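You operate a simulated robot arm through the tools that you are given. There is no shell and no other tool.

You run a simulated two-armed robot. Do the job below in one go: nothing can be reset, and whatever is moved stays where it is left.

TASK
Clamp the red spacer block in the vice and rub its rust off with the red-grip sander.
Fine: sander back; open the vice again and put the block back. Set down upright: what you pick out, red-grip sander. What is to be rubbed or washed off counts as gone when no trace of it is left.

The check looks at the end state, three seconds after you hand in, the way a careful person would. Anything else that was tipped, shoved, dropped, spilled or broken makes it a failure.

THE ROBOT
Two 7-joint arms with fingered hands on one trunk that stands fixed in place. Base frame: the origin is at the foot of the trunk, x ahead of it, y to its left, z up; the work surface is at about z = 880. Lengths are in mm, angles in degrees, forces in N, time in s.
The left shoulder is at [51, 152, 1147], the right one opposite. With the tool pointing down near the work surface each hand reaches from about 420 to 820 mm from the base axis, measured 20 degrees to its own side. Payload 3.8 kg a hand.
The tool frame of a hand sits at the grasp point between the pads (the TCP): z along the fingers, y along the line on which they close. The tips reach 30 mm beyond it. The gripper opens to 104 mm. The gripper's body begins 35 mm behind the TCP. The gripper is a hand of 5 fingers: y runs from the thumb to the fingers, the wrist lies at [-15, -104, -178] in the tool frame, and closing takes about 1.5 s.
Orientation is told as [roll, pitch, yaw] about the base's x, y, z axes, in that order, counted from this pose: with the fingers straight down and the wrist toward the robot, the tool's x, y and z point along [0, 1, 0], [1, 0, 0] and [0, 0, -1] of the base frame.

THE INTERFACE
- The arms move only by the tool jog_arm. It takes "left_increments", "right_increments" or both (then of equal length, played together; a hand with none holds still); each is a list of rows, each a list of 6 numbers: the shift along the base's x, y, z in cm, then the turn, a rotation vector about the base's x, y, z in degrees. In form: [[dx, dy, dz, rx, ry, rz], ...]. A call has 1 to 20 rows; each row shifts and turns the commanded pose from where the row before left it. "left_grip" and "right_grip" are, for a hand that has rows, the closure, from 0 (fully open) to 1 (shut), set as the call begins (left out, the last holds). Rows are played at 5 a second. More than 50 mm and 8.6 degrees between two rows, or a gripper value outside its range, and nothing of the call is played. A pose out of reach is approached as far as the arm can. The call stops where the force on the tool passes 40 N (or 10 N more than at its start, if that is more) or the arm is blocked; 0.2 s more then pass. Each finger travels about 72 mm/s and halts on what it meets, pressing with about 32 N; the grip force reading is that of the motor and also rises with nothing between the fingers. The clock runs only during rows and for 0.2 s after the last one: add rows that do not move to give the fingers time. It gives the time, the measured TCP pose, the force on the tool (base axes), the opening and the grip force at its end, in the units of the frame above (readings bear some noise), with the torque about the TCP (base axes, N m) and any sound that the robot's microphone picked up, and new pictures: "pictures" is both (left out), scene, wrist or none (wrist: the cameras of the hands that moved).
- Cameras (640 x 400 px; columns grow to the right, rows downward): "scene" is now at [140.3, -55.1, 1315.6]; the picture's right is [-0.57, -0.82, 0.08], its down [-0.38, 0.17, -0.91] and it looks along [0.73, -0.55, -0.41] (base axes); focal length 214 px, centre (320, 200). "left" rides on the left gripper at [-80, -78, -141] in its tool frame; the picture's right is [-0.78, -0.30, 0.56], its down [0.54, -0.78, 0.33] and it looks along [0.33, 0.56, 0.76] (tool axes); focal length 247 px, centre (320, 200). "right" rides on the right gripper at [80, -78, -141] in its tool frame; the picture's right is [-0.78, 0.30, -0.56], its down [-0.53, -0.78, 0.33] and it looks along [-0.33, 0.56, 0.76] (tool axes); focal length 247 px, centre (320, 200).
- move_column(by): slides the trunk up (or, below 0, down) by that many mm; the arms and the scene camera ride with it, the base frame stays. It gives what a move gives, with no picture.
- curl_fingers(index, middle, ring, little, thumb_bend, thumb_turn, hand): sets how far each is bent, from 0 (flat) to 1 (curled in); at 0.3 the hand is open as for a grip, at 0.7 the pads meet at the TCP. One left out holds its place. A second passes; each finger stops where it meets its share of the squeeze, and holds until it gets a number again. A gripper value or a shape takes the hand back. It gives what a move gives, with no picture; readings hold the bend of each and the force on index, middle, ring, little, thumb and palm. thumb_turn goes from beside the hand (0) to across from the fingers (1), as for a grip.
- preshape(shape, hand): the hand has 5 fingers and takes this shape, open, in about a second: jaw (thumb against the fingers, like two jaws); tri (thumb and two fingers); tip (a fingertip pinch); poke (one finger out to press); point (the index stretched); flat (the hand flat); cup (the hand cupped); fist (a fist). The gripper value then closes the fingers along that shape, each until it touches; the sizes above hold for jaw. It gives what a move gives, with no picture.
- turn_head(pan, tilt): turns the head with the scene camera to pan (to the left, within 80 degrees either way) and tilt (down, from -29 to 69), counted from straight ahead of the robot. It gives what a move gives, and a new picture of the scene camera.
- probe_pixels(camera, pixels): there is no depth. For up to 12 entries [column, row, z] of the newest picture of that camera ("zoom" is the newest enlarged one), the place [x, y] in the base frame at which the ray of that pixel passes the height z, good to about 3 mm. The clock stands still meanwhile.
- close_up(camera, box): a new picture of the part [left, top, right, bottom] of that camera's present view, enlarged. The clock stands still meanwhile.
- finish_job(): hands the job in; it is judged then, once.

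Open the grippers and draw the arms clear of the work before you hand the job in, unless the task says otherwise.

The tools are called as name(argument=value, ...) on one line, values as JSON. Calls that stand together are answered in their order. jog_arm: Moves the arms, as the interface text tells. Its arguments: {"type":"object","properties":{"left_increments":{"type":"array","items":{"type":"array","items":{"type":"number"}}},"left_grip":{"type":"number"},"right_increments":{"type":"array","items":{"type":"array","items":{"type":"number"}}},"right_grip":{"type":"number"},"pictures":{"type":"string","enum":["both","scene","wrist","none"]}},"required":[]} The other tools are called the same way: move_column (by) slides the trunk up or down; preshape (shape, hand) gives the hand a shape; curl_fingers (index, middle, ring, little, thumb_bend, thumb_turn, hand) moves the fingers one by one; turn_head (pan, tilt) turns the head that bears the scene camera; probe_pixels (camera, pixels) gives the place at which the rays of pixels pass given heights; close_up (camera, box) takes an enlarged picture of a part of a camera's view; finish_job () hands the job in.

At the start:

```text
time: 0.0
left_tcp_pos: [550.0, -62.1, 1263.3]
left_tcp_rot: [-0.1, 0.0, 0.0]
left_force: [0.2, 0.1, 0.9]
left_wrist_torque: [0.01, 0.02, 0.01]
left_finger_gap: 103.7
left_gripper_force: 0.1
left_shape: jaw
left_bend: [0.3, 0.3, 0.3, 0.3, 0.3, 0.98]
left_finger forces: [0.1, 0.0, 0.1, 0.1, 0.0, 0.2]
right_tcp_pos: [350.7, -418.6, 1180.3]
right_tcp_rot: [0.0, 0.0, -0.1]
right_force: [-0.5, -0.5, 0.1]
right_wrist_torque: [0.03, 0.02, -0.02]
right_finger_gap: 104.0
right_gripper_force: 0.0
right_shape: jaw
right_bend: [0.3, 0.3, 0.3, 0.3, 0.3, 0.98]
right_finger forces: [0.1, 0.0, 0.1, 0.0, 0.0, 0.0]
trunk travel left (down, up): [-225.0, 231.0]
head pan, tilt: [-34.9, 17.7]
```

scene: 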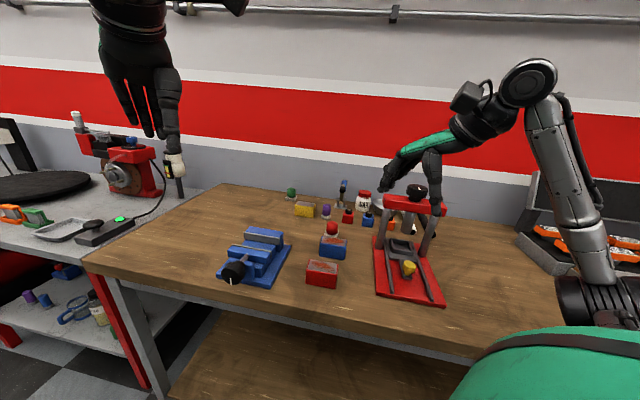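
right: 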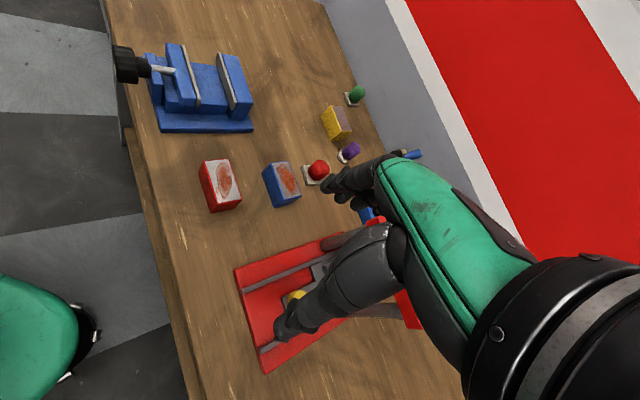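
left: 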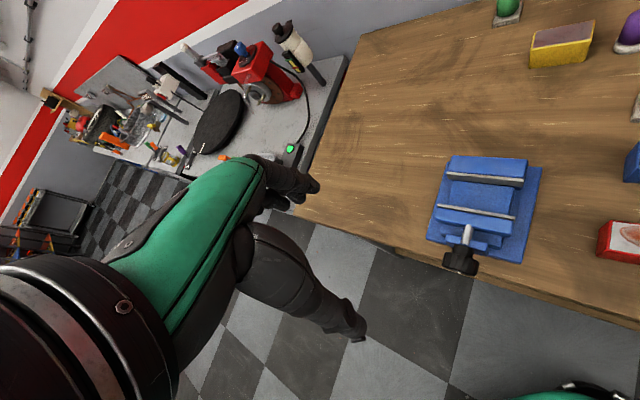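

The scene shows a blue vice at (255,258), a red block at (322,272), a blue one at (333,247), and several small knobbed items (sanders?) further back. I take enlarged views to identify them.

close_up(camera="scene", box=[200, 170, 460, 320])

close_up(camera="right", box=[100, 20, 440, 240])

close_up(camera="left", box=[400, 0, 640, 300])

```text
2.46 times, centred on (330, 245) of scene
```

zoom: 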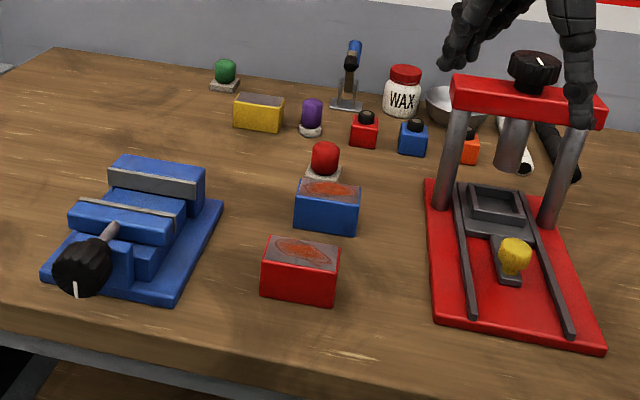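

```text
1.82 times, centred on (270, 130) of right
```

zoom: 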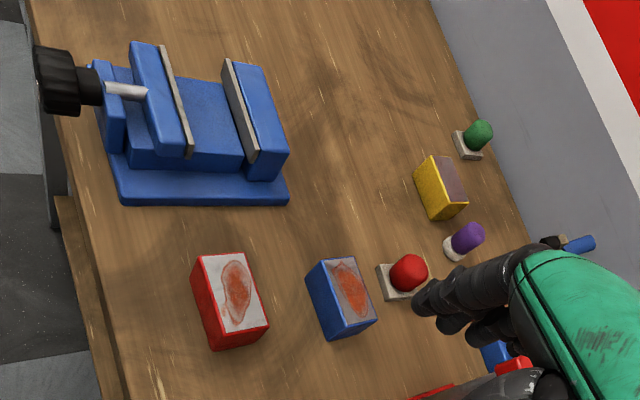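

```text
1.33 times, centred on (520, 150) of left
```

zoom: 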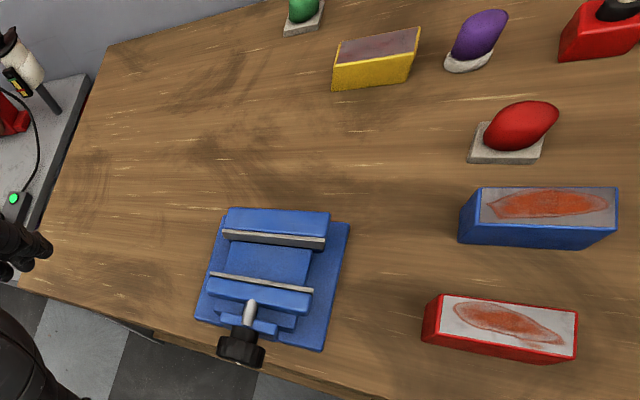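

The red-grip sander looks like the red knob on a gray pad near scene (332,230). I turn the head down to get a better measuring view of the work area.

turn_head(pan=-35, tilt=40)

```text
time: 0.9
left_tcp_pos: [551.2, -61.3, 1263.5]
left_tcp_rot: [-0.1, -0.1, 0.1]
left_force: [0.5, 0.8, -0.1]
left_wrist_torque: [0.02, 0.02, -0.01]
left_finger_gap: 103.7
left_gripper_force: 0.0
left_shape: jaw
left_bend: [0.3, 0.3, 0.3, 0.3, 0.3, 0.98]
left_finger forces: [0.0, 0.0, 0.0, 0.0, 0.1, 0.1]
right_tcp_pos: [350.2, -417.1, 1180.5]
right_tcp_rot: [0.0, 0.0, 0.0]
right_force: [-0.2, 0.2, 0.5]
right_wrist_torque: [-0.03, -0.03, 0.0]
right_finger_gap: 103.5
right_gripper_force: 0.2
right_shape: jaw
right_bend: [0.3, 0.3, 0.3, 0.3, 0.3, 0.98]
right_finger forces: [0.1, 0.0, 0.1, 0.0, 0.0, 0.1]
trunk travel left (down, up): [-225.0, 231.0]
head pan, tilt: [-35.0, 40.0]
```

scene: 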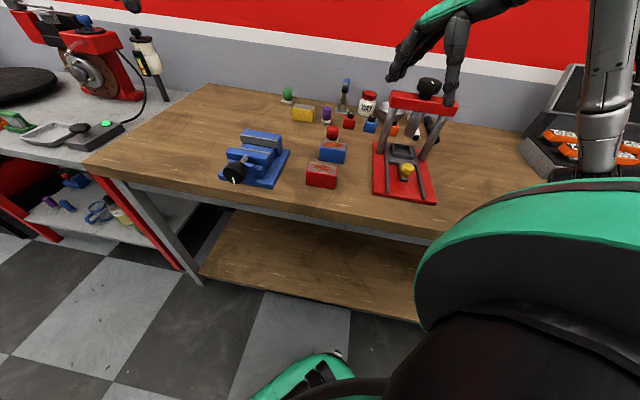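

The bench is now mid-image; I enlarge the vice and blocks for measuring.

close_up(camera="scene", box=[210, 110, 370, 210])

```text
4.00 times, centred on (290, 160) of scene
```

zoom: 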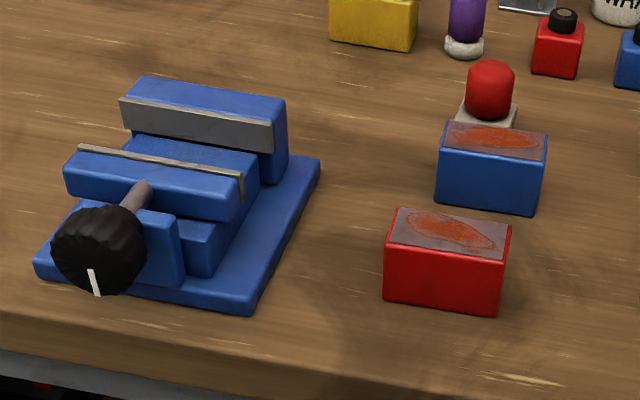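

I probe red block corners at table height and at candidate top heights.

probe_pixels(camera="zoom", pixels=[[384, 302, 880], [497, 314, 880], [386, 244, 920], [386, 244, 930], [386, 244, 940], [503, 262, 930], [511, 222, 930], [398, 208, 930], [35, 278, 880], [250, 315, 880], [320, 160, 890], [459, 118, 880]])

probe_pixels(camera="zoom", pixels=[[120, 98, 960], [273, 126, 960], [66, 190, 960], [235, 220, 960], [272, 153, 920], [90, 250, 930], [140, 80, 960], [285, 103, 960], [80, 147, 960], [240, 175, 960], [515, 108, 885], [490, 90, 910]])

```text
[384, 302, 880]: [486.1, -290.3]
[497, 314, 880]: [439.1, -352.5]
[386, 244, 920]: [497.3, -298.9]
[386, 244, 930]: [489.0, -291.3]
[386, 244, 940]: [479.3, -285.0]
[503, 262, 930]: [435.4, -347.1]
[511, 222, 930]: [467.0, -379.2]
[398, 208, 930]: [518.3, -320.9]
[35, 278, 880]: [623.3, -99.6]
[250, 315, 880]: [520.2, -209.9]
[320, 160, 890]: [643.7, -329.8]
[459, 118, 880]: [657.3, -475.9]
```

```text
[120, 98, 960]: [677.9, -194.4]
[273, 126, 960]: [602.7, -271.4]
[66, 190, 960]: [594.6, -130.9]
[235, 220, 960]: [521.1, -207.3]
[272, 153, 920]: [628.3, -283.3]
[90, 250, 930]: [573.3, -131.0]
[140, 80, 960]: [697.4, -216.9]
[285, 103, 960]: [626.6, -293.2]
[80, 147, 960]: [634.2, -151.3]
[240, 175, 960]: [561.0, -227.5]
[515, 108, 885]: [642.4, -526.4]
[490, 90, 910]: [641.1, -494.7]
```

The red block measures about 78 × 44 × 51 mm with long axis at about 45°; the vice jaws are parallel to it. I enlarge the right wrist view of the vice to triangulate its heights.

close_up(camera="right", box=[100, 30, 276, 140])

```text
3.64 times, centred on (188, 85) of right
```

zoom: 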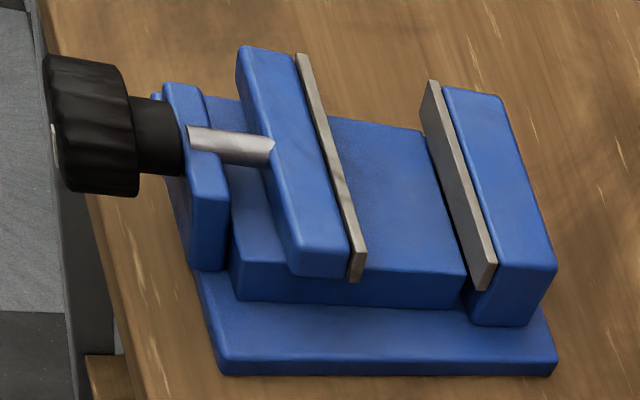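

The vice is clearly visible; I probe matching corners (base plate, fixed jaw, moving jaw, knob) at several heights.

probe_pixels(camera="zoom", pixels=[[225, 375, 880], [557, 375, 880], [487, 290, 920], [497, 264, 940], [497, 264, 960], [445, 90, 940], [445, 90, 960], [366, 250, 940], [366, 250, 960], [301, 55, 940], [301, 55, 960], [462, 272, 920]])

probe_pixels(camera="zoom", pixels=[[95, 125, 920], [95, 125, 940], [55, 130, 930], [130, 125, 930], [236, 260, 900], [236, 260, 910], [465, 272, 900], [465, 272, 910], [270, 150, 930], [190, 140, 930], [557, 260, 960], [557, 260, 940]])

```text
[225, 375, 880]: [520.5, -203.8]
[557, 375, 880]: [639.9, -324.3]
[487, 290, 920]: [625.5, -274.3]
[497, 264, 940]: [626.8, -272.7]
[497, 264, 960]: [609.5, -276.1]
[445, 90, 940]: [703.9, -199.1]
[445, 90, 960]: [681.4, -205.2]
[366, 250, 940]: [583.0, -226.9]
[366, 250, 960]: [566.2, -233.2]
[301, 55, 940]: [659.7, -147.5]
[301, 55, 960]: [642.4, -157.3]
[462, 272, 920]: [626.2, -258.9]
```

```text
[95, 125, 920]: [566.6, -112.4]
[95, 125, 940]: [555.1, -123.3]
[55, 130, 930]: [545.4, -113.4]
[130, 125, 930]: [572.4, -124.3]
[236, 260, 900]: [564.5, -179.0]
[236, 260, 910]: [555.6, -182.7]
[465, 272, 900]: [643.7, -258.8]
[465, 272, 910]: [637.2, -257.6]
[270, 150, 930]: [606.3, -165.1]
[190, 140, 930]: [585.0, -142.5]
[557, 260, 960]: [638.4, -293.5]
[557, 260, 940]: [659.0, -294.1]
```

The vice base runs exactly along (0.71,−0.71). I need the bed height between the jaws, so I enlarge the left wrist view of the vice too.

close_up(camera="left", box=[415, 145, 575, 245])

```text
4.00 times, centred on (495, 195) of left
```

zoom: 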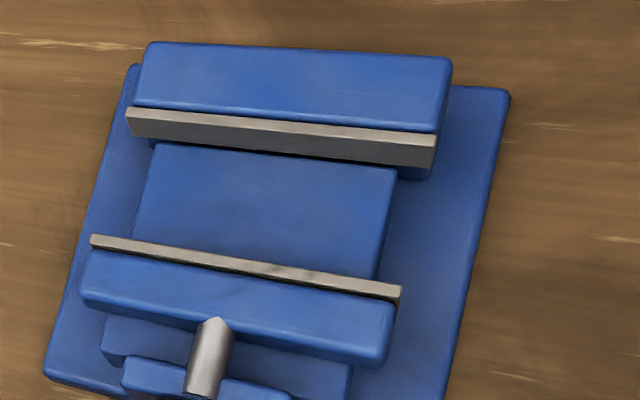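

I probe the bed corner and jaw corners in this view.

probe_pixels(camera="zoom", pixels=[[437, 133, 940], [437, 133, 960], [127, 108, 940], [127, 108, 960], [402, 287, 940], [402, 287, 960], [91, 236, 940], [91, 236, 960], [397, 170, 900], [397, 170, 920], [155, 145, 900], [155, 145, 920]])

probe_pixels(camera="zoom", pixels=[[375, 278, 900], [375, 278, 920], [510, 92, 880], [510, 92, 890], [45, 372, 880], [45, 372, 890], [434, 168, 920], [434, 168, 900], [212, 320, 930], [128, 135, 920], [128, 135, 900], [398, 303, 940]])

```text
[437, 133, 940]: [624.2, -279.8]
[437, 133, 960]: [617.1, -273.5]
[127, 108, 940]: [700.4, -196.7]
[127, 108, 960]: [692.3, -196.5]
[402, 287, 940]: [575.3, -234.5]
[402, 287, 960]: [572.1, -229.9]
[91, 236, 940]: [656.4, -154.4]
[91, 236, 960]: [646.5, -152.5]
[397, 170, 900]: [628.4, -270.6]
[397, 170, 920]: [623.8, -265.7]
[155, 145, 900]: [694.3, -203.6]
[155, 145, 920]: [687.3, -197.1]
```

```text
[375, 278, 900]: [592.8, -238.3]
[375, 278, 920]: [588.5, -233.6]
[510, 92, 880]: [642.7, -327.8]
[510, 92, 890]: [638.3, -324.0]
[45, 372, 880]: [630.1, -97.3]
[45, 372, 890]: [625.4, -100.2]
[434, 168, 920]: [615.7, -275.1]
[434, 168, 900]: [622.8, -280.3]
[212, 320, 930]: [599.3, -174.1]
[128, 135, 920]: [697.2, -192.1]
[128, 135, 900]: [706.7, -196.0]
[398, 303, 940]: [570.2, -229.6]
```

Geometry so far: jaw tops z≈947, gap centre about (637,−217), gap ≈60 mm, bed somewhere around z 905–925; block centre about (477,−335). I shape the right hand to thumb-and-two-fingers and move it above the red block with yaw +45 so it closes along the block's long axis.

preshape(shape="tri", hand="right")

jog_arm(right_increments=[[2.1, 1.4, 0, 0, 0, 7.5], [2.1, 1.4, 0, 0, 0, 7.5], [2.1, 1.4, 0, 0, 0, 7.5], [2.1, 1.4, -2, 0, 0, 7.5], [2.1, 1.4, -3, 0, 0, 7.5], [2.1, 1.4, -3, 0, 0, 7.5], [0, 0, -2, 0, 0, 0], [0, 0, 0, 0, 0, 0]])

```text
time: 1.8
left_tcp_pos: [549.8, -61.2, 1262.5]
left_tcp_rot: [0.0, 0.0, 0.1]
left_force: [0.1, -0.4, -0.1]
left_wrist_torque: [-0.01, 0.02, 0.02]
left_finger_gap: 103.6
left_gripper_force: 0.0
left_shape: jaw
left_bend: [0.3, 0.3, 0.3, 0.3, 0.3, 0.98]
left_finger forces: [0.0, 0.0, 0.0, 0.0, 0.0, 0.0]
right_tcp_pos: [350.2, -418.5, 1179.2]
right_tcp_rot: [0.0, 0.0, 0.0]
right_force: [-1.0, -0.8, 0.1]
right_wrist_torque: [-0.01, 0.0, -0.01]
right_finger_gap: 103.8
right_gripper_force: 0.0
right_shape: tri
right_bend: [0.3, 0.3, 0.99, 0.99, 0.3, 0.98]
right_finger forces: [0.1, 0.1, 0.0, 0.0, 0.1, 0.0]
trunk travel left (down, up): [-225.0, 231.0]
head pan, tilt: [-35.0, 40.0]
```

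```text
time: 3.6
left_tcp_pos: [549.5, -60.9, 1263.5]
left_tcp_rot: [-0.1, 0.1, 0.1]
left_force: [-0.3, 0.0, 0.4]
left_wrist_torque: [0.03, 0.01, -0.01]
left_finger_gap: 103.8
left_gripper_force: 0.1
left_shape: jaw
left_bend: [0.3, 0.3, 0.3, 0.3, 0.3, 0.98]
left_finger forces: [0.0, 0.0, 0.1, 0.0, 0.0, 0.0]
right_tcp_pos: [476.9, -334.9, 1080.6]
right_tcp_rot: [0.0, 0.0, 45.0]
right_force: [-0.1, 0.2, -0.5]
right_wrist_torque: [0.01, -0.02, 0.02]
right_finger_gap: 103.8
right_gripper_force: 0.0
right_shape: tri
right_bend: [0.3, 0.3, 0.99, 0.99, 0.3, 0.98]
right_finger forces: [0.0, 0.1, 0.0, 0.0, 0.1, 0.0]
trunk travel left (down, up): [-225.0, 231.0]
head pan, tilt: [-35.0, 40.0]
```

scene: 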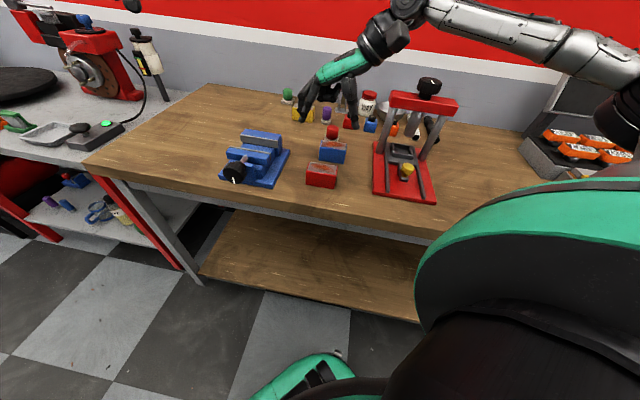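
right: 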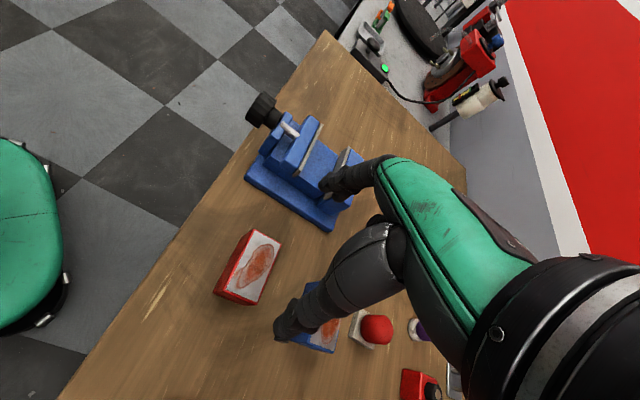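

The hand is above the block at yaw 45; the block top appears around (255,260) in the right wrist view, just where the TCP should come down. I enlarge it to refine its pose and the vice.

close_up(camera="right", box=[190, 210, 310, 320])

```text
3.64 times, centred on (250, 265) of right
```

zoom: 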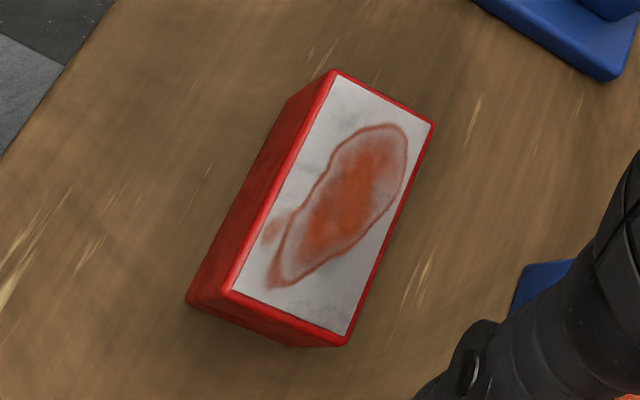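

I probe the block's top corners and bottom corners in this view.

probe_pixels(camera="zoom", pixels=[[335, 70, 930], [435, 122, 930], [347, 345, 930], [228, 290, 930], [186, 300, 880], [292, 102, 880], [335, 70, 934], [435, 122, 934], [347, 345, 934], [228, 290, 934], [320, 347, 880], [610, 80, 880]])

```text
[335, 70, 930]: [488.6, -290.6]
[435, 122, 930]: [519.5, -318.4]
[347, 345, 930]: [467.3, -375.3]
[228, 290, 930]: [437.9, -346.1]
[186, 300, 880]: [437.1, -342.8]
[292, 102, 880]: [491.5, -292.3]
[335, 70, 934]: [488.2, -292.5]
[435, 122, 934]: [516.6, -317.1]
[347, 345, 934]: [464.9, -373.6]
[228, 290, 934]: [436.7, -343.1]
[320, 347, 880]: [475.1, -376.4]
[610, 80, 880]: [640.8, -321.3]
```

The block centre is (478,−333), long axis at yaw ≈47.5°, top z≈930. I check where the fingers of the tri shape actually lie relative to the tool centre.

close_up(camera="right", box=[250, 130, 450, 350])

close_up(camera="scene", box=[280, 20, 440, 200])

```text
1.82 times, centred on (350, 240) of right
```

zoom: 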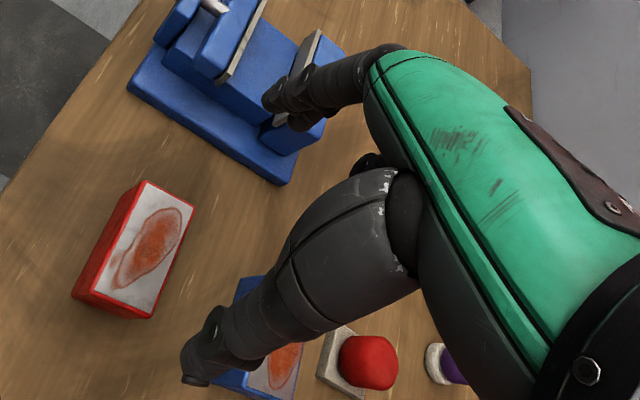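

```text
2.22 times, centred on (360, 110) of scene
```

zoom: 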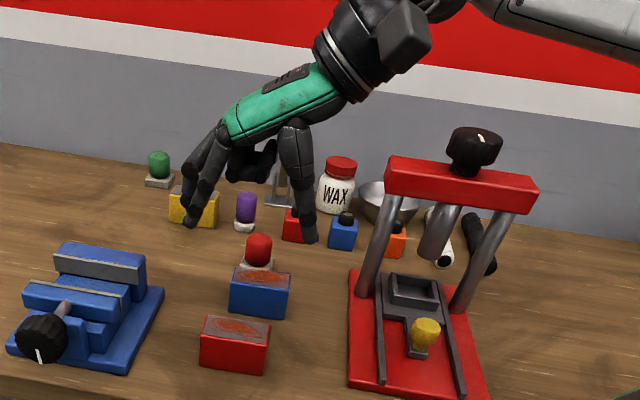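

Index and middle tips appear at about (268,100) and (300,118) of the first zoom, thumb tip near (195,375). I probe them in the right camera at the expected tip height.

probe_pixels(camera="right", pixels=[[322, 184, 1055], [340, 194, 1055], [281, 335, 1055], [322, 184, 1070], [340, 194, 1070], [281, 335, 1070]])

```text
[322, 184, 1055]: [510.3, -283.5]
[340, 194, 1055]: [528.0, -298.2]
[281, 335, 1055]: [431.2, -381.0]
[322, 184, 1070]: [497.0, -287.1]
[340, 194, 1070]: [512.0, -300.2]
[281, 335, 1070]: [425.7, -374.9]
```

The fingers sit at ±11 mm and the thumb at 0 across the tool – well centred for the block's end faces. I turn 2.5° more, centre on (478,−333) and descend to z≈925.

jog_arm(right_increments=[[0.14, 0.24, -3, 0, 0, 2.5], [0, 0, -3, 0, 0, 0], [0, 0, -3, 0, 0, 0], [0, 0, -3, 0, 0, 0], [0, 0, -2, 0, 0, 0], [0, 0, -1.5, 0, 0, 0], [0, 0, 0, 0, 0, 0]])

```text
time: 5.2
left_tcp_pos: [550.0, -61.2, 1264.1]
left_tcp_rot: [-0.1, 0.1, 0.1]
left_force: [-1.3, 0.2, -0.2]
left_wrist_torque: [-0.02, 0.03, 0.02]
left_finger_gap: 103.7
left_gripper_force: 0.2
left_shape: jaw
left_bend: [0.3, 0.3, 0.3, 0.3, 0.3, 0.98]
left_finger forces: [0.0, 0.0, 0.1, 0.0, 0.0, 0.1]
right_tcp_pos: [478.2, -332.4, 924.7]
right_tcp_rot: [0.0, 0.0, 47.6]
right_force: [-0.8, -1.1, 0.2]
right_wrist_torque: [-0.02, 0.0, 0.02]
right_finger_gap: 103.5
right_gripper_force: 0.1
right_shape: tri
right_bend: [0.3, 0.3, 0.99, 0.99, 0.3, 0.98]
right_finger forces: [0.0, 0.0, 0.0, 0.0, 0.1, 0.0]
trunk travel left (down, up): [-225.0, 231.0]
head pan, tilt: [-35.0, 40.0]
```

scene: 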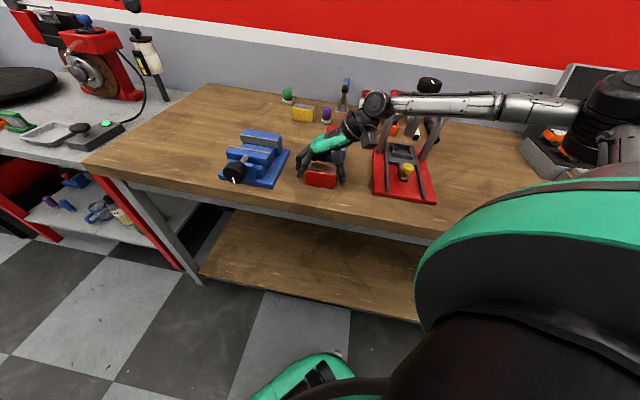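
right: 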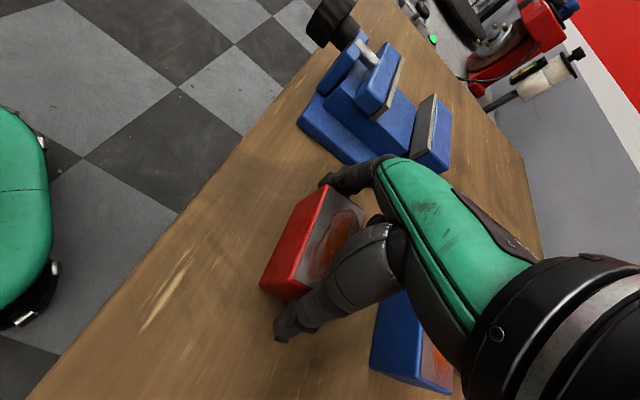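

The fingers straddle the block without touching (no forces). I close the right hand, giving it time, and take a closer look at the vice in the same view.

jog_arm(right_increments=[[0, 0, 0, 0, 0, 0], [0, 0, 0, 0, 0, 0], [0, 0, 0, 0, 0, 0], [0, 0, 0, 0, 0, 0], [0, 0, 0, 0, 0, 0], [0, 0, 0, 0, 0, 0], [0, 0, 0, 0, 0, 0], [0, 0, 0, 0, 0, 0]], right_grip=1.0)

close_up(camera="right", box=[280, 0, 480, 200])

```text
time: 7.0
left_tcp_pos: [549.3, -62.2, 1264.3]
left_tcp_rot: [0.0, 0.0, 0.1]
left_force: [0.0, -0.8, 0.5]
left_wrist_torque: [-0.01, 0.01, -0.02]
left_finger_gap: 103.6
left_gripper_force: 0.1
left_shape: jaw
left_bend: [0.3, 0.3, 0.3, 0.3, 0.3, 0.98]
left_finger forces: [0.0, 0.0, 0.0, 0.0, 0.0, 0.1]
right_tcp_pos: [479.3, -332.1, 924.7]
right_tcp_rot: [0.1, -0.1, 47.5]
right_force: [-1.1, -2.2, 3.4]
right_wrist_torque: [0.17, -0.21, -0.08]
right_finger_gap: 80.0
right_gripper_force: 31.8
right_shape: tri
right_bend: [0.27, 0.37, 1.0, 1.0, 0.45, 0.98]
right_finger forces: [18.9, 16.8, 0.0, 0.0, 38.4, 0.1]
trunk travel left (down, up): [-225.0, 231.0]
head pan, tilt: [-35.0, 40.0]
```

scene: 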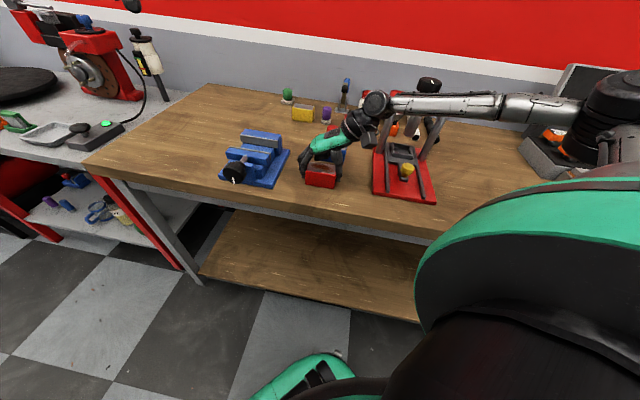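
right: 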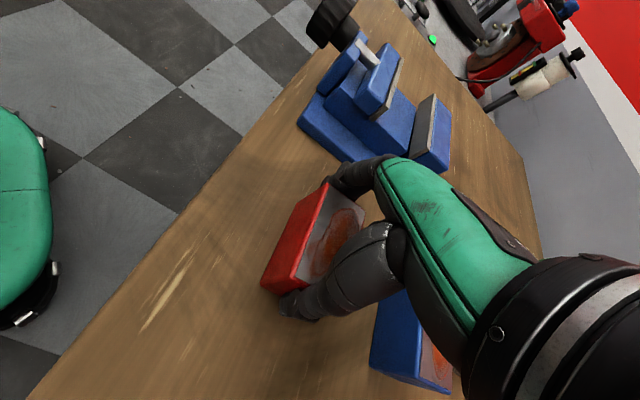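

```text
2.00 times, centred on (380, 100) of right
```

zoom: 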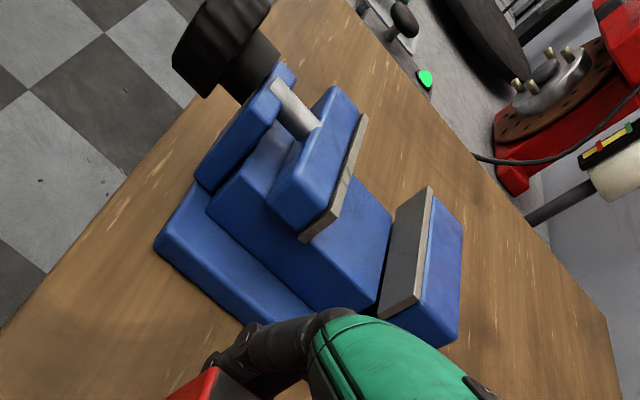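

The block is held (gap 80 mm, 38 N). I lift it and carry it to above the vice gap, aligning yaw to 45.

jog_arm(right_increments=[[0, 0, 2, 0, 0, 0], [0, 0, 4, 0, 0, 0], [0, 0, 4, 0, 0, 0], [0, 0, 3, 0, 0, 0], [2.7, 1.9, 0, 0, 0, -1.2], [2.7, 1.9, 0, 0, 0, -1.3], [2.7, 1.9, 0, 0, 0, 0], [2.7, 1.9, 0, 0, 0, 0], [2.7, 1.9, 0, 0, 0, 0], [2.5, 1.9, 0, 0, 0, 0], [0, 0, 0, 0, 0, 0]])

```text
time: 9.4
left_tcp_pos: [549.9, -62.4, 1263.5]
left_tcp_rot: [0.1, 0.0, 0.1]
left_force: [0.1, -0.6, -0.1]
left_wrist_torque: [0.01, 0.01, 0.0]
left_finger_gap: 103.5
left_gripper_force: 0.0
left_shape: jaw
left_bend: [0.3, 0.3, 0.3, 0.3, 0.3, 0.98]
left_finger forces: [0.0, 0.0, 0.0, 0.0, 0.1, 0.0]
right_tcp_pos: [638.1, -217.2, 1055.3]
right_tcp_rot: [0.0, 0.0, 45.0]
right_force: [0.6, -0.8, -4.2]
right_wrist_torque: [0.04, -0.01, -0.01]
right_finger_gap: 80.0
right_gripper_force: 32.0
right_shape: tri
right_bend: [0.27, 0.37, 1.0, 1.0, 0.45, 0.98]
right_finger forces: [18.9, 16.7, 0.0, 0.0, 35.9, 0.0]
trunk travel left (down, up): [-225.0, 231.0]
head pan, tilt: [-35.0, 40.0]
```

scene: 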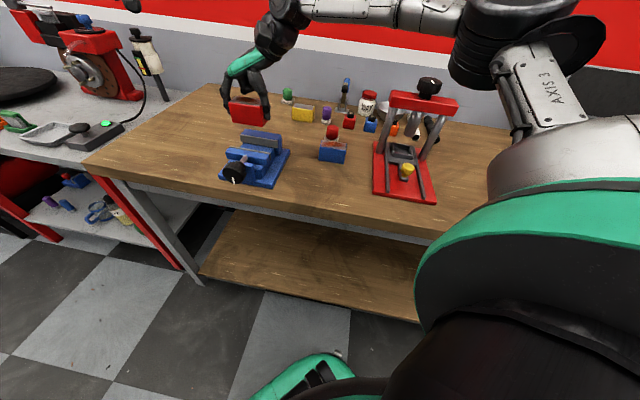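
right: 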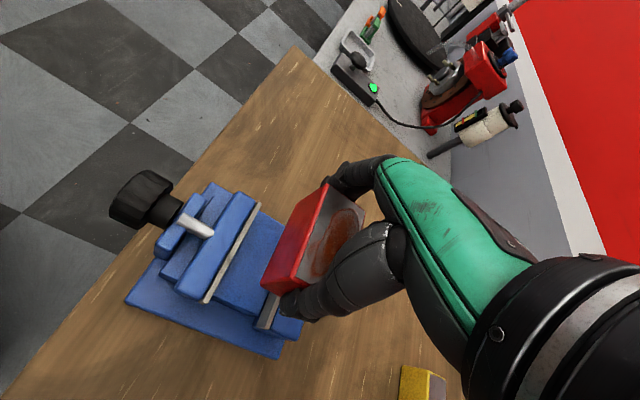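

The block hangs over the vice; I enlarge the wrist view to check the alignment before lowering.

close_up(camera="right", box=[110, 170, 350, 370])

close_up(camera="scene", box=[200, 80, 320, 200])

close_up(camera="left", box=[380, 100, 600, 300])

```text
2.00 times, centred on (230, 270) of right
```

zoom: 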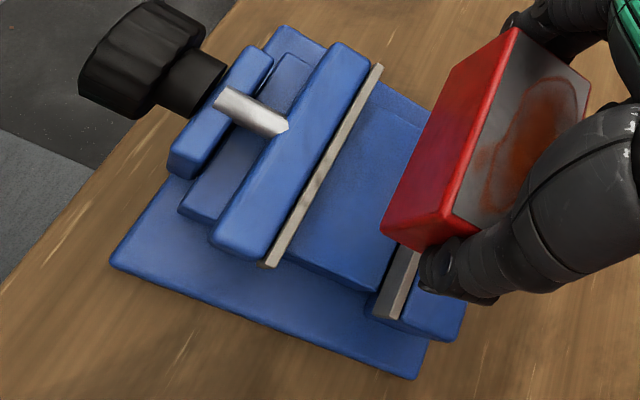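

```text
3.33 times, centred on (260, 140) of scene
```

zoom: 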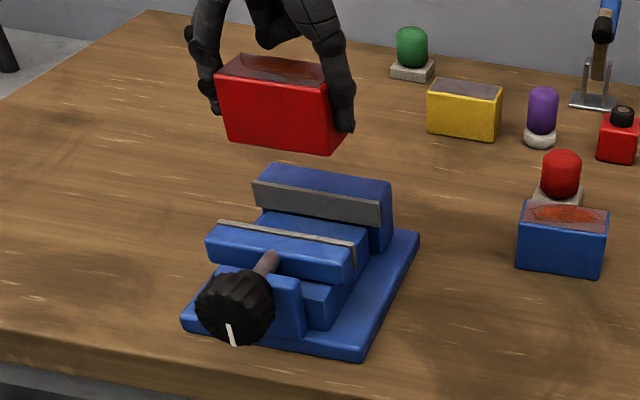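

```text
2.00 times, centred on (490, 200) of left
```

zoom: 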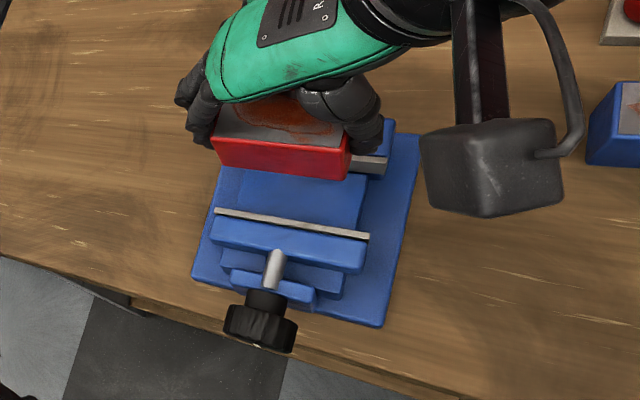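

I probe the block's bottom front edge (z≈1010) and the jaw plate edges (z≈947) in this left view.

probe_pixels(camera="zoom", pixels=[[214, 163, 1010], [343, 181, 1010], [350, 152, 1060], [215, 135, 1060], [217, 209, 947], [370, 237, 947], [387, 158, 947], [370, 232, 947], [258, 292, 945], [276, 262, 945]])

```text
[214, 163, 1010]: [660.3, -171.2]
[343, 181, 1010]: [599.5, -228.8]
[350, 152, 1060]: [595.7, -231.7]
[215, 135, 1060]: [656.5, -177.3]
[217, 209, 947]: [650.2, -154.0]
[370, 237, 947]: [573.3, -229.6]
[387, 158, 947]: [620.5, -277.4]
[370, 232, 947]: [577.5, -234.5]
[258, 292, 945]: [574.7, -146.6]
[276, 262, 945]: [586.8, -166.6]
```

The block front is at a≈587 with jaws at 573 and 635 (along the vice axis), so I shift 3 mm toward the moving jaw, then lower until just above the jaw tops.

jog_arm(right_increments=[[-0.4, 0.0, -2, 0, 0, 0], [0, 0, -2, 0, 0, 0], [0, 0, -1.3, 0, 0, 0], [0, 0, 0, 0, 0, 0]])

close_up(camera="right", box=[110, 150, 350, 350])

close_up(camera="left", box=[420, 120, 580, 260])

```text
time: 10.4
left_tcp_pos: [549.8, -62.6, 1263.7]
left_tcp_rot: [0.0, 0.2, 0.2]
left_force: [0.6, -0.6, -0.5]
left_wrist_torque: [-0.02, 0.0, 0.0]
left_finger_gap: 103.6
left_gripper_force: 0.0
left_shape: jaw
left_bend: [0.3, 0.3, 0.3, 0.3, 0.3, 0.98]
left_finger forces: [0.0, 0.0, 0.1, 0.1, 0.0, 0.0]
right_tcp_pos: [634.0, -217.1, 1000.9]
right_tcp_rot: [0.1, 0.1, 45.0]
right_force: [0.6, -0.1, -4.1]
right_wrist_torque: [-0.01, 0.0, 0.0]
right_finger_gap: 80.3
right_gripper_force: 31.8
right_shape: tri
right_bend: [0.27, 0.37, 1.0, 1.0, 0.45, 0.98]
right_finger forces: [19.0, 16.8, 0.0, 0.1, 35.9, 0.0]
trunk travel left (down, up): [-225.0, 231.0]
head pan, tilt: [-35.0, 40.0]
```

scene: 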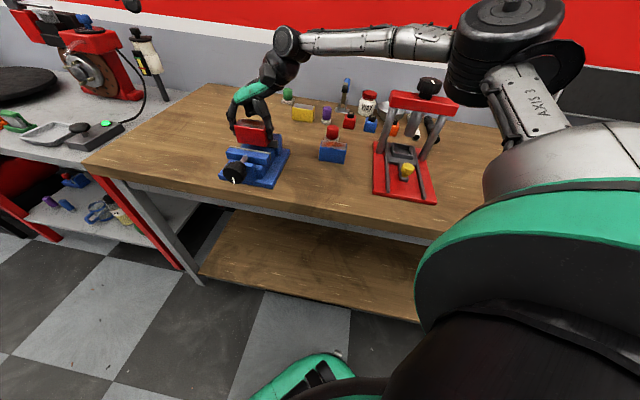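
right: 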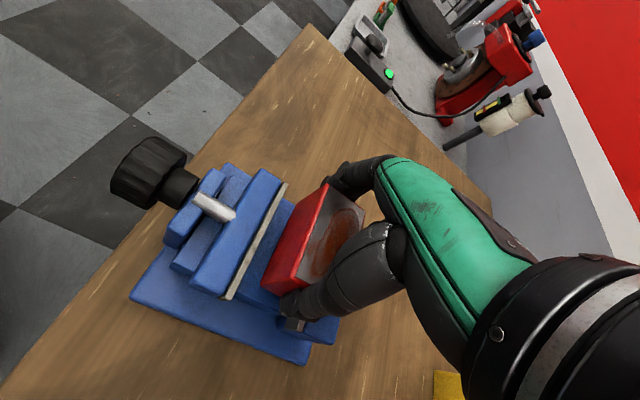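

```text
2.00 times, centred on (230, 250) of right
```

zoom: 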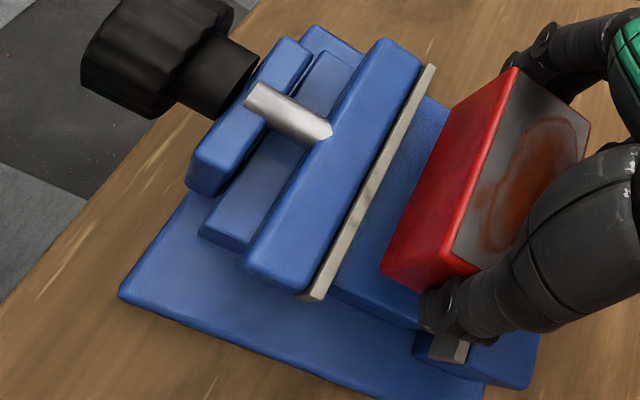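

```text
2.86 times, centred on (500, 190) of left
```

zoom: 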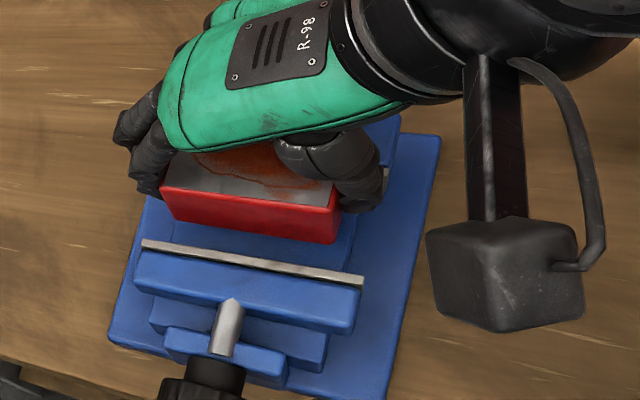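

Alignment looks good; I lower slowly into the gap, watching the force.

jog_arm(right_increments=[[0, 0, -0.8, 0, 0, 0], [0, 0, -0.8, 0, 0, 0], [0, 0, -0.6, 0, 0, 0], [0, 0, -0.4, 0, 0, 0], [0, 0, 0, 0, 0, 0]], pictures="none")

```text
time: 11.6
left_tcp_pos: [544.7, -59.4, 1267.4]
left_tcp_rot: [-0.1, -0.3, 0.1]
left_force: [0.3, 0.1, -0.1]
left_wrist_torque: [0.01, -0.01, -0.02]
left_finger_gap: 103.7
left_gripper_force: 0.0
left_shape: jaw
left_bend: [0.3, 0.3, 0.3, 0.3, 0.3, 0.98]
left_finger forces: [0.0, 0.1, 0.0, 0.0, 0.0, 0.0]
right_tcp_pos: [629.0, -212.9, 983.2]
right_tcp_rot: [-0.3, -0.4, 45.2]
right_force: [-12.3, 6.0, 31.8]
right_wrist_torque: [0.04, -1.01, -0.29]
right_finger_gap: 78.5
right_gripper_force: 31.8
right_shape: tri
right_bend: [0.27, 0.35, 1.0, 1.0, 0.46, 0.96]
right_finger forces: [17.6, 19.5, 0.1, 0.0, 43.4, 0.0]
trunk travel left (down, up): [-225.0, 231.0]
head pan, tilt: [-35.0, 40.0]
```

Contact: 32 N upward at z=983 with a push toward −a, sooner than expected for the bed. I look at what touches.

jog_arm(right_increments=[[0, 0, 0.6, 0, 0, 0], [0, 0, 0, 0, 0, 0]])

close_up(camera="left", box=[420, 120, 580, 260])

close_up(camera="scene", box=[210, 80, 310, 200])

close_up(camera="right", box=[180, 160, 350, 350])

```text
time: 12.2
left_tcp_pos: [545.6, -59.1, 1266.0]
left_tcp_rot: [-0.1, -0.2, 0.1]
left_force: [0.0, -0.1, 0.0]
left_wrist_torque: [-0.06, 0.01, -0.02]
left_finger_gap: 103.4
left_gripper_force: 0.1
left_shape: jaw
left_bend: [0.3, 0.3, 0.3, 0.3, 0.3, 0.98]
left_finger forces: [0.0, 0.1, 0.0, 0.0, 0.1, 0.0]
right_tcp_pos: [630.1, -213.4, 984.4]
right_tcp_rot: [-0.3, -0.1, 45.1]
right_force: [-10.4, 5.9, 21.3]
right_wrist_torque: [0.26, -0.79, 0.03]
right_finger_gap: 78.4
right_gripper_force: 31.7
right_shape: tri
right_bend: [0.73, 0.35, 1.0, 1.0, 0.46, 0.96]
right_finger forces: [17.7, 19.7, 0.0, 0.0, 42.2, 0.1]
trunk travel left (down, up): [-225.0, 231.0]
head pan, tilt: [-35.0, 40.0]
```

scene: 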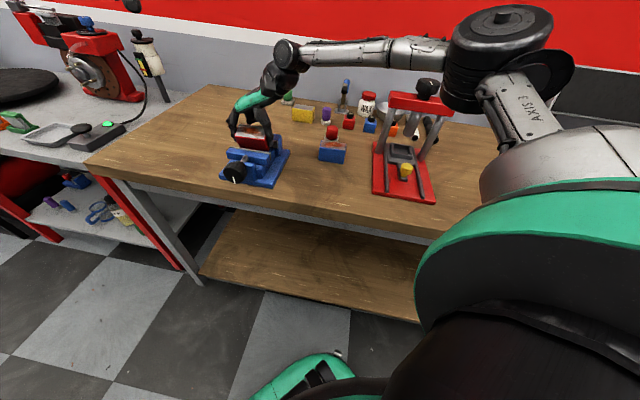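
right: 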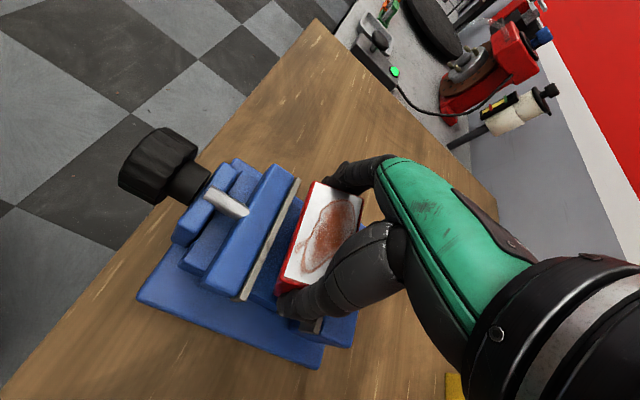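

```text
2.86 times, centred on (500, 190) of left
```

zoom: 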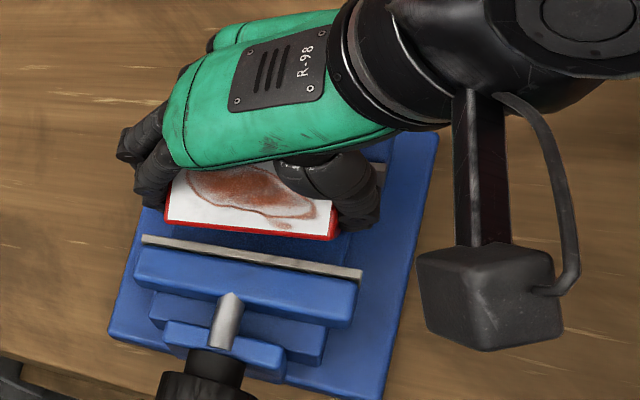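

```text
3.33 times, centred on (260, 140) of scene
```

zoom: 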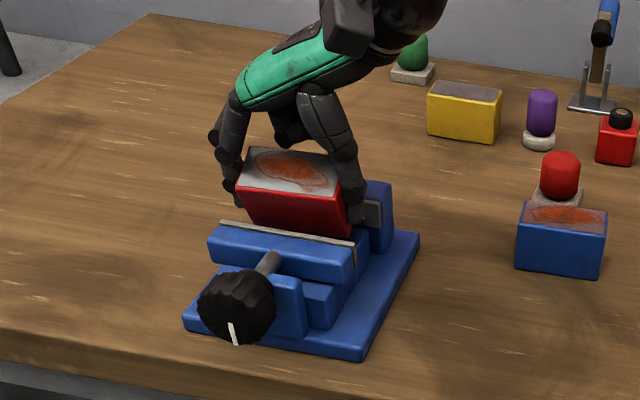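

```text
2.11 times, centred on (265, 255) of right
```

zoom: 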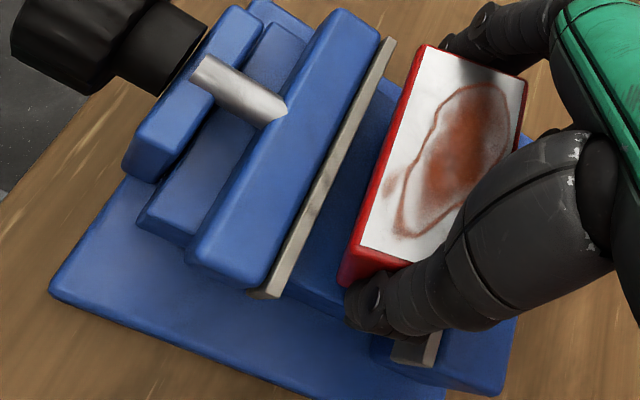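

The block's back bottom edge caught on the fixed jaw and tipped the block about the finger axis. I lift clear and inspect its tilt.

jog_arm(right_increments=[[0, 0, 1, 0, 0, 0], [0, 0, 2, 0, 0, 0], [0, 0, 1, 0, 0, 0], [0, 0, 0, 0, 0, 0]])

close_up(camera="left", box=[420, 120, 580, 260])

close_up(camera="scene", box=[210, 80, 310, 200])

close_up(camera="right", box=[180, 160, 350, 350])

```text
time: 13.2
left_tcp_pos: [551.2, -61.4, 1262.3]
left_tcp_rot: [0.0, 0.1, 0.0]
left_force: [0.4, 1.0, 0.0]
left_wrist_torque: [0.0, 0.02, 0.0]
left_finger_gap: 103.5
left_gripper_force: 0.0
left_shape: jaw
left_bend: [0.3, 0.3, 0.3, 0.3, 0.3, 0.98]
left_finger forces: [0.1, 0.1, 0.0, 0.1, 0.0, 0.1]
right_tcp_pos: [633.8, -218.3, 1020.0]
right_tcp_rot: [0.1, 0.3, 45.0]
right_force: [0.5, -0.3, -4.4]
right_wrist_torque: [0.0, 0.05, 0.02]
right_finger_gap: 78.8
right_gripper_force: 31.8
right_shape: tri
right_bend: [0.27, 0.36, 1.0, 1.0, 0.46, 0.98]
right_finger forces: [18.8, 17.2, 0.0, 0.0, 35.9, 0.1]
trunk travel left (down, up): [-225.0, 231.0]
head pan, tilt: [-35.0, 40.0]
```

scene: 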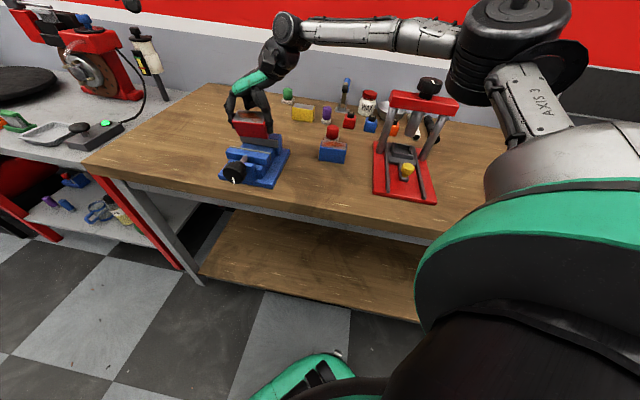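
right: 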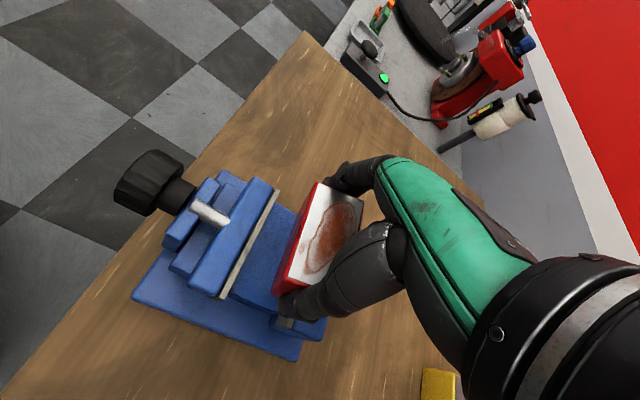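

```text
2.86 times, centred on (500, 190) of left
```

zoom: 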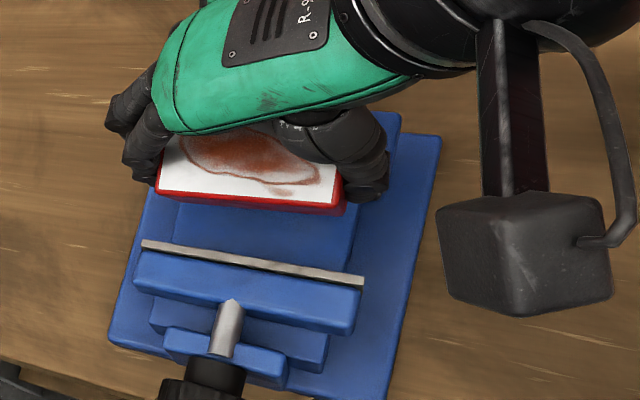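

```text
3.33 times, centred on (260, 140) of scene
```

zoom: 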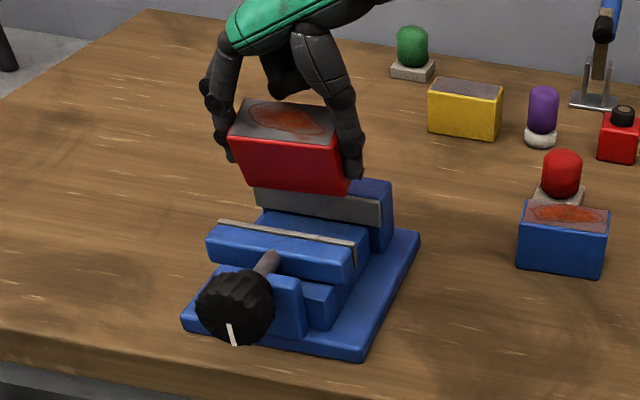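

```text
2.11 times, centred on (265, 255) of right
```

zoom: 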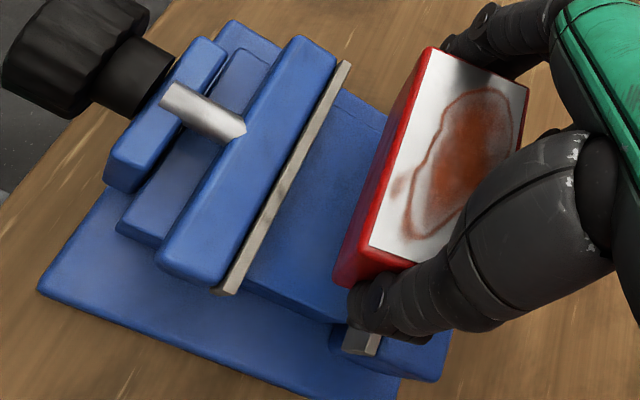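

The block's top leans roughly 12° toward the moving jaw. I raise a little and rotate the hand 12° about the block's long axis (+t) to level it again, then re-measure.

jog_arm(right_increments=[[-0.1, 0.1, 0.5, 4.2, 4.2, 0], [-0.1, 0.1, 0.5, 4.2, 4.2, 0], [0, 0, 0, 0, 0, 0]])

close_up(camera="scene", box=[210, 80, 310, 200])

close_up(camera="right", box=[150, 160, 350, 350])

close_up(camera="left", box=[420, 120, 580, 260])

```text
time: 14.0
left_tcp_pos: [551.3, -62.2, 1264.0]
left_tcp_rot: [0.1, 0.2, 0.2]
left_force: [0.3, -0.2, -0.4]
left_wrist_torque: [-0.02, 0.04, -0.03]
left_finger_gap: 103.4
left_gripper_force: 0.0
left_shape: jaw
left_bend: [0.3, 0.3, 0.3, 0.3, 0.3, 0.98]
left_finger forces: [0.1, 0.1, 0.0, 0.0, 0.0, 0.0]
right_tcp_pos: [630.6, -214.9, 1031.0]
right_tcp_rot: [12.1, 0.1, 45.0]
right_force: [1.1, -0.7, -4.6]
right_wrist_torque: [-0.01, 0.02, 0.01]
right_finger_gap: 79.0
right_gripper_force: 31.9
right_shape: tri
right_bend: [0.27, 0.36, 1.0, 1.0, 0.46, 0.98]
right_finger forces: [18.6, 17.2, 0.1, 0.0, 36.1, 0.0]
trunk travel left (down, up): [-225.0, 231.0]
head pan, tilt: [-35.0, 40.0]
```

scene: 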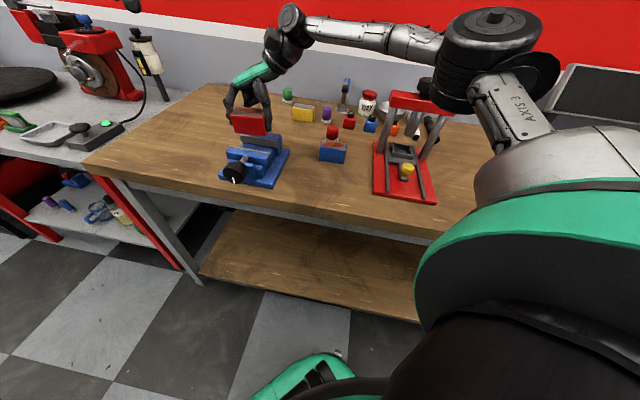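
right: 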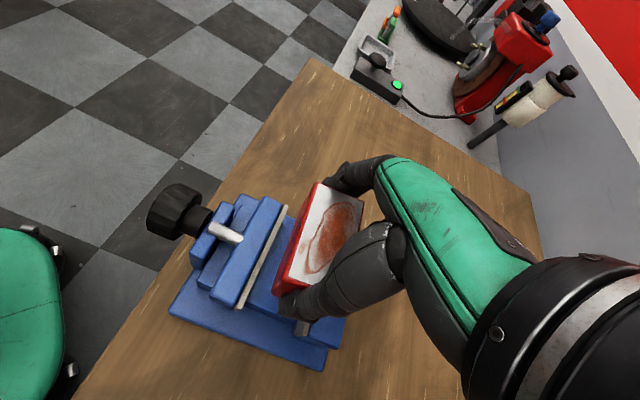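

```text
3.33 times, centred on (260, 140) of scene
```

zoom: 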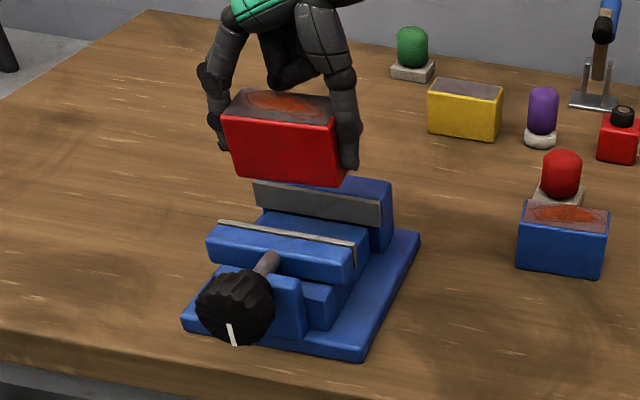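

```text
2.11 times, centred on (250, 255) of right
```

zoom: 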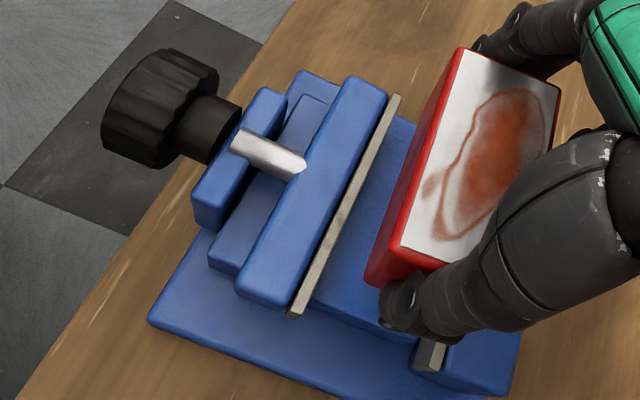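

```text
2.86 times, centred on (500, 190) of left
```

zoom: 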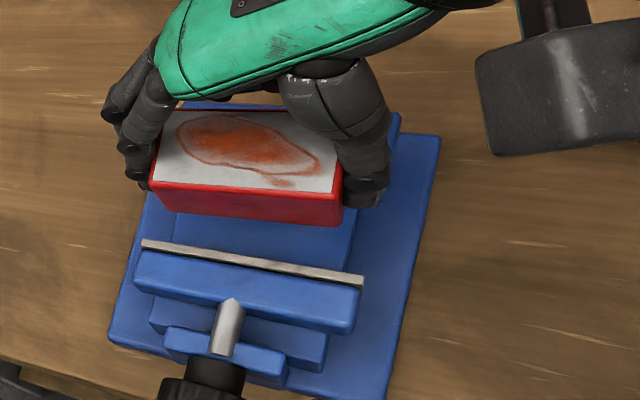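

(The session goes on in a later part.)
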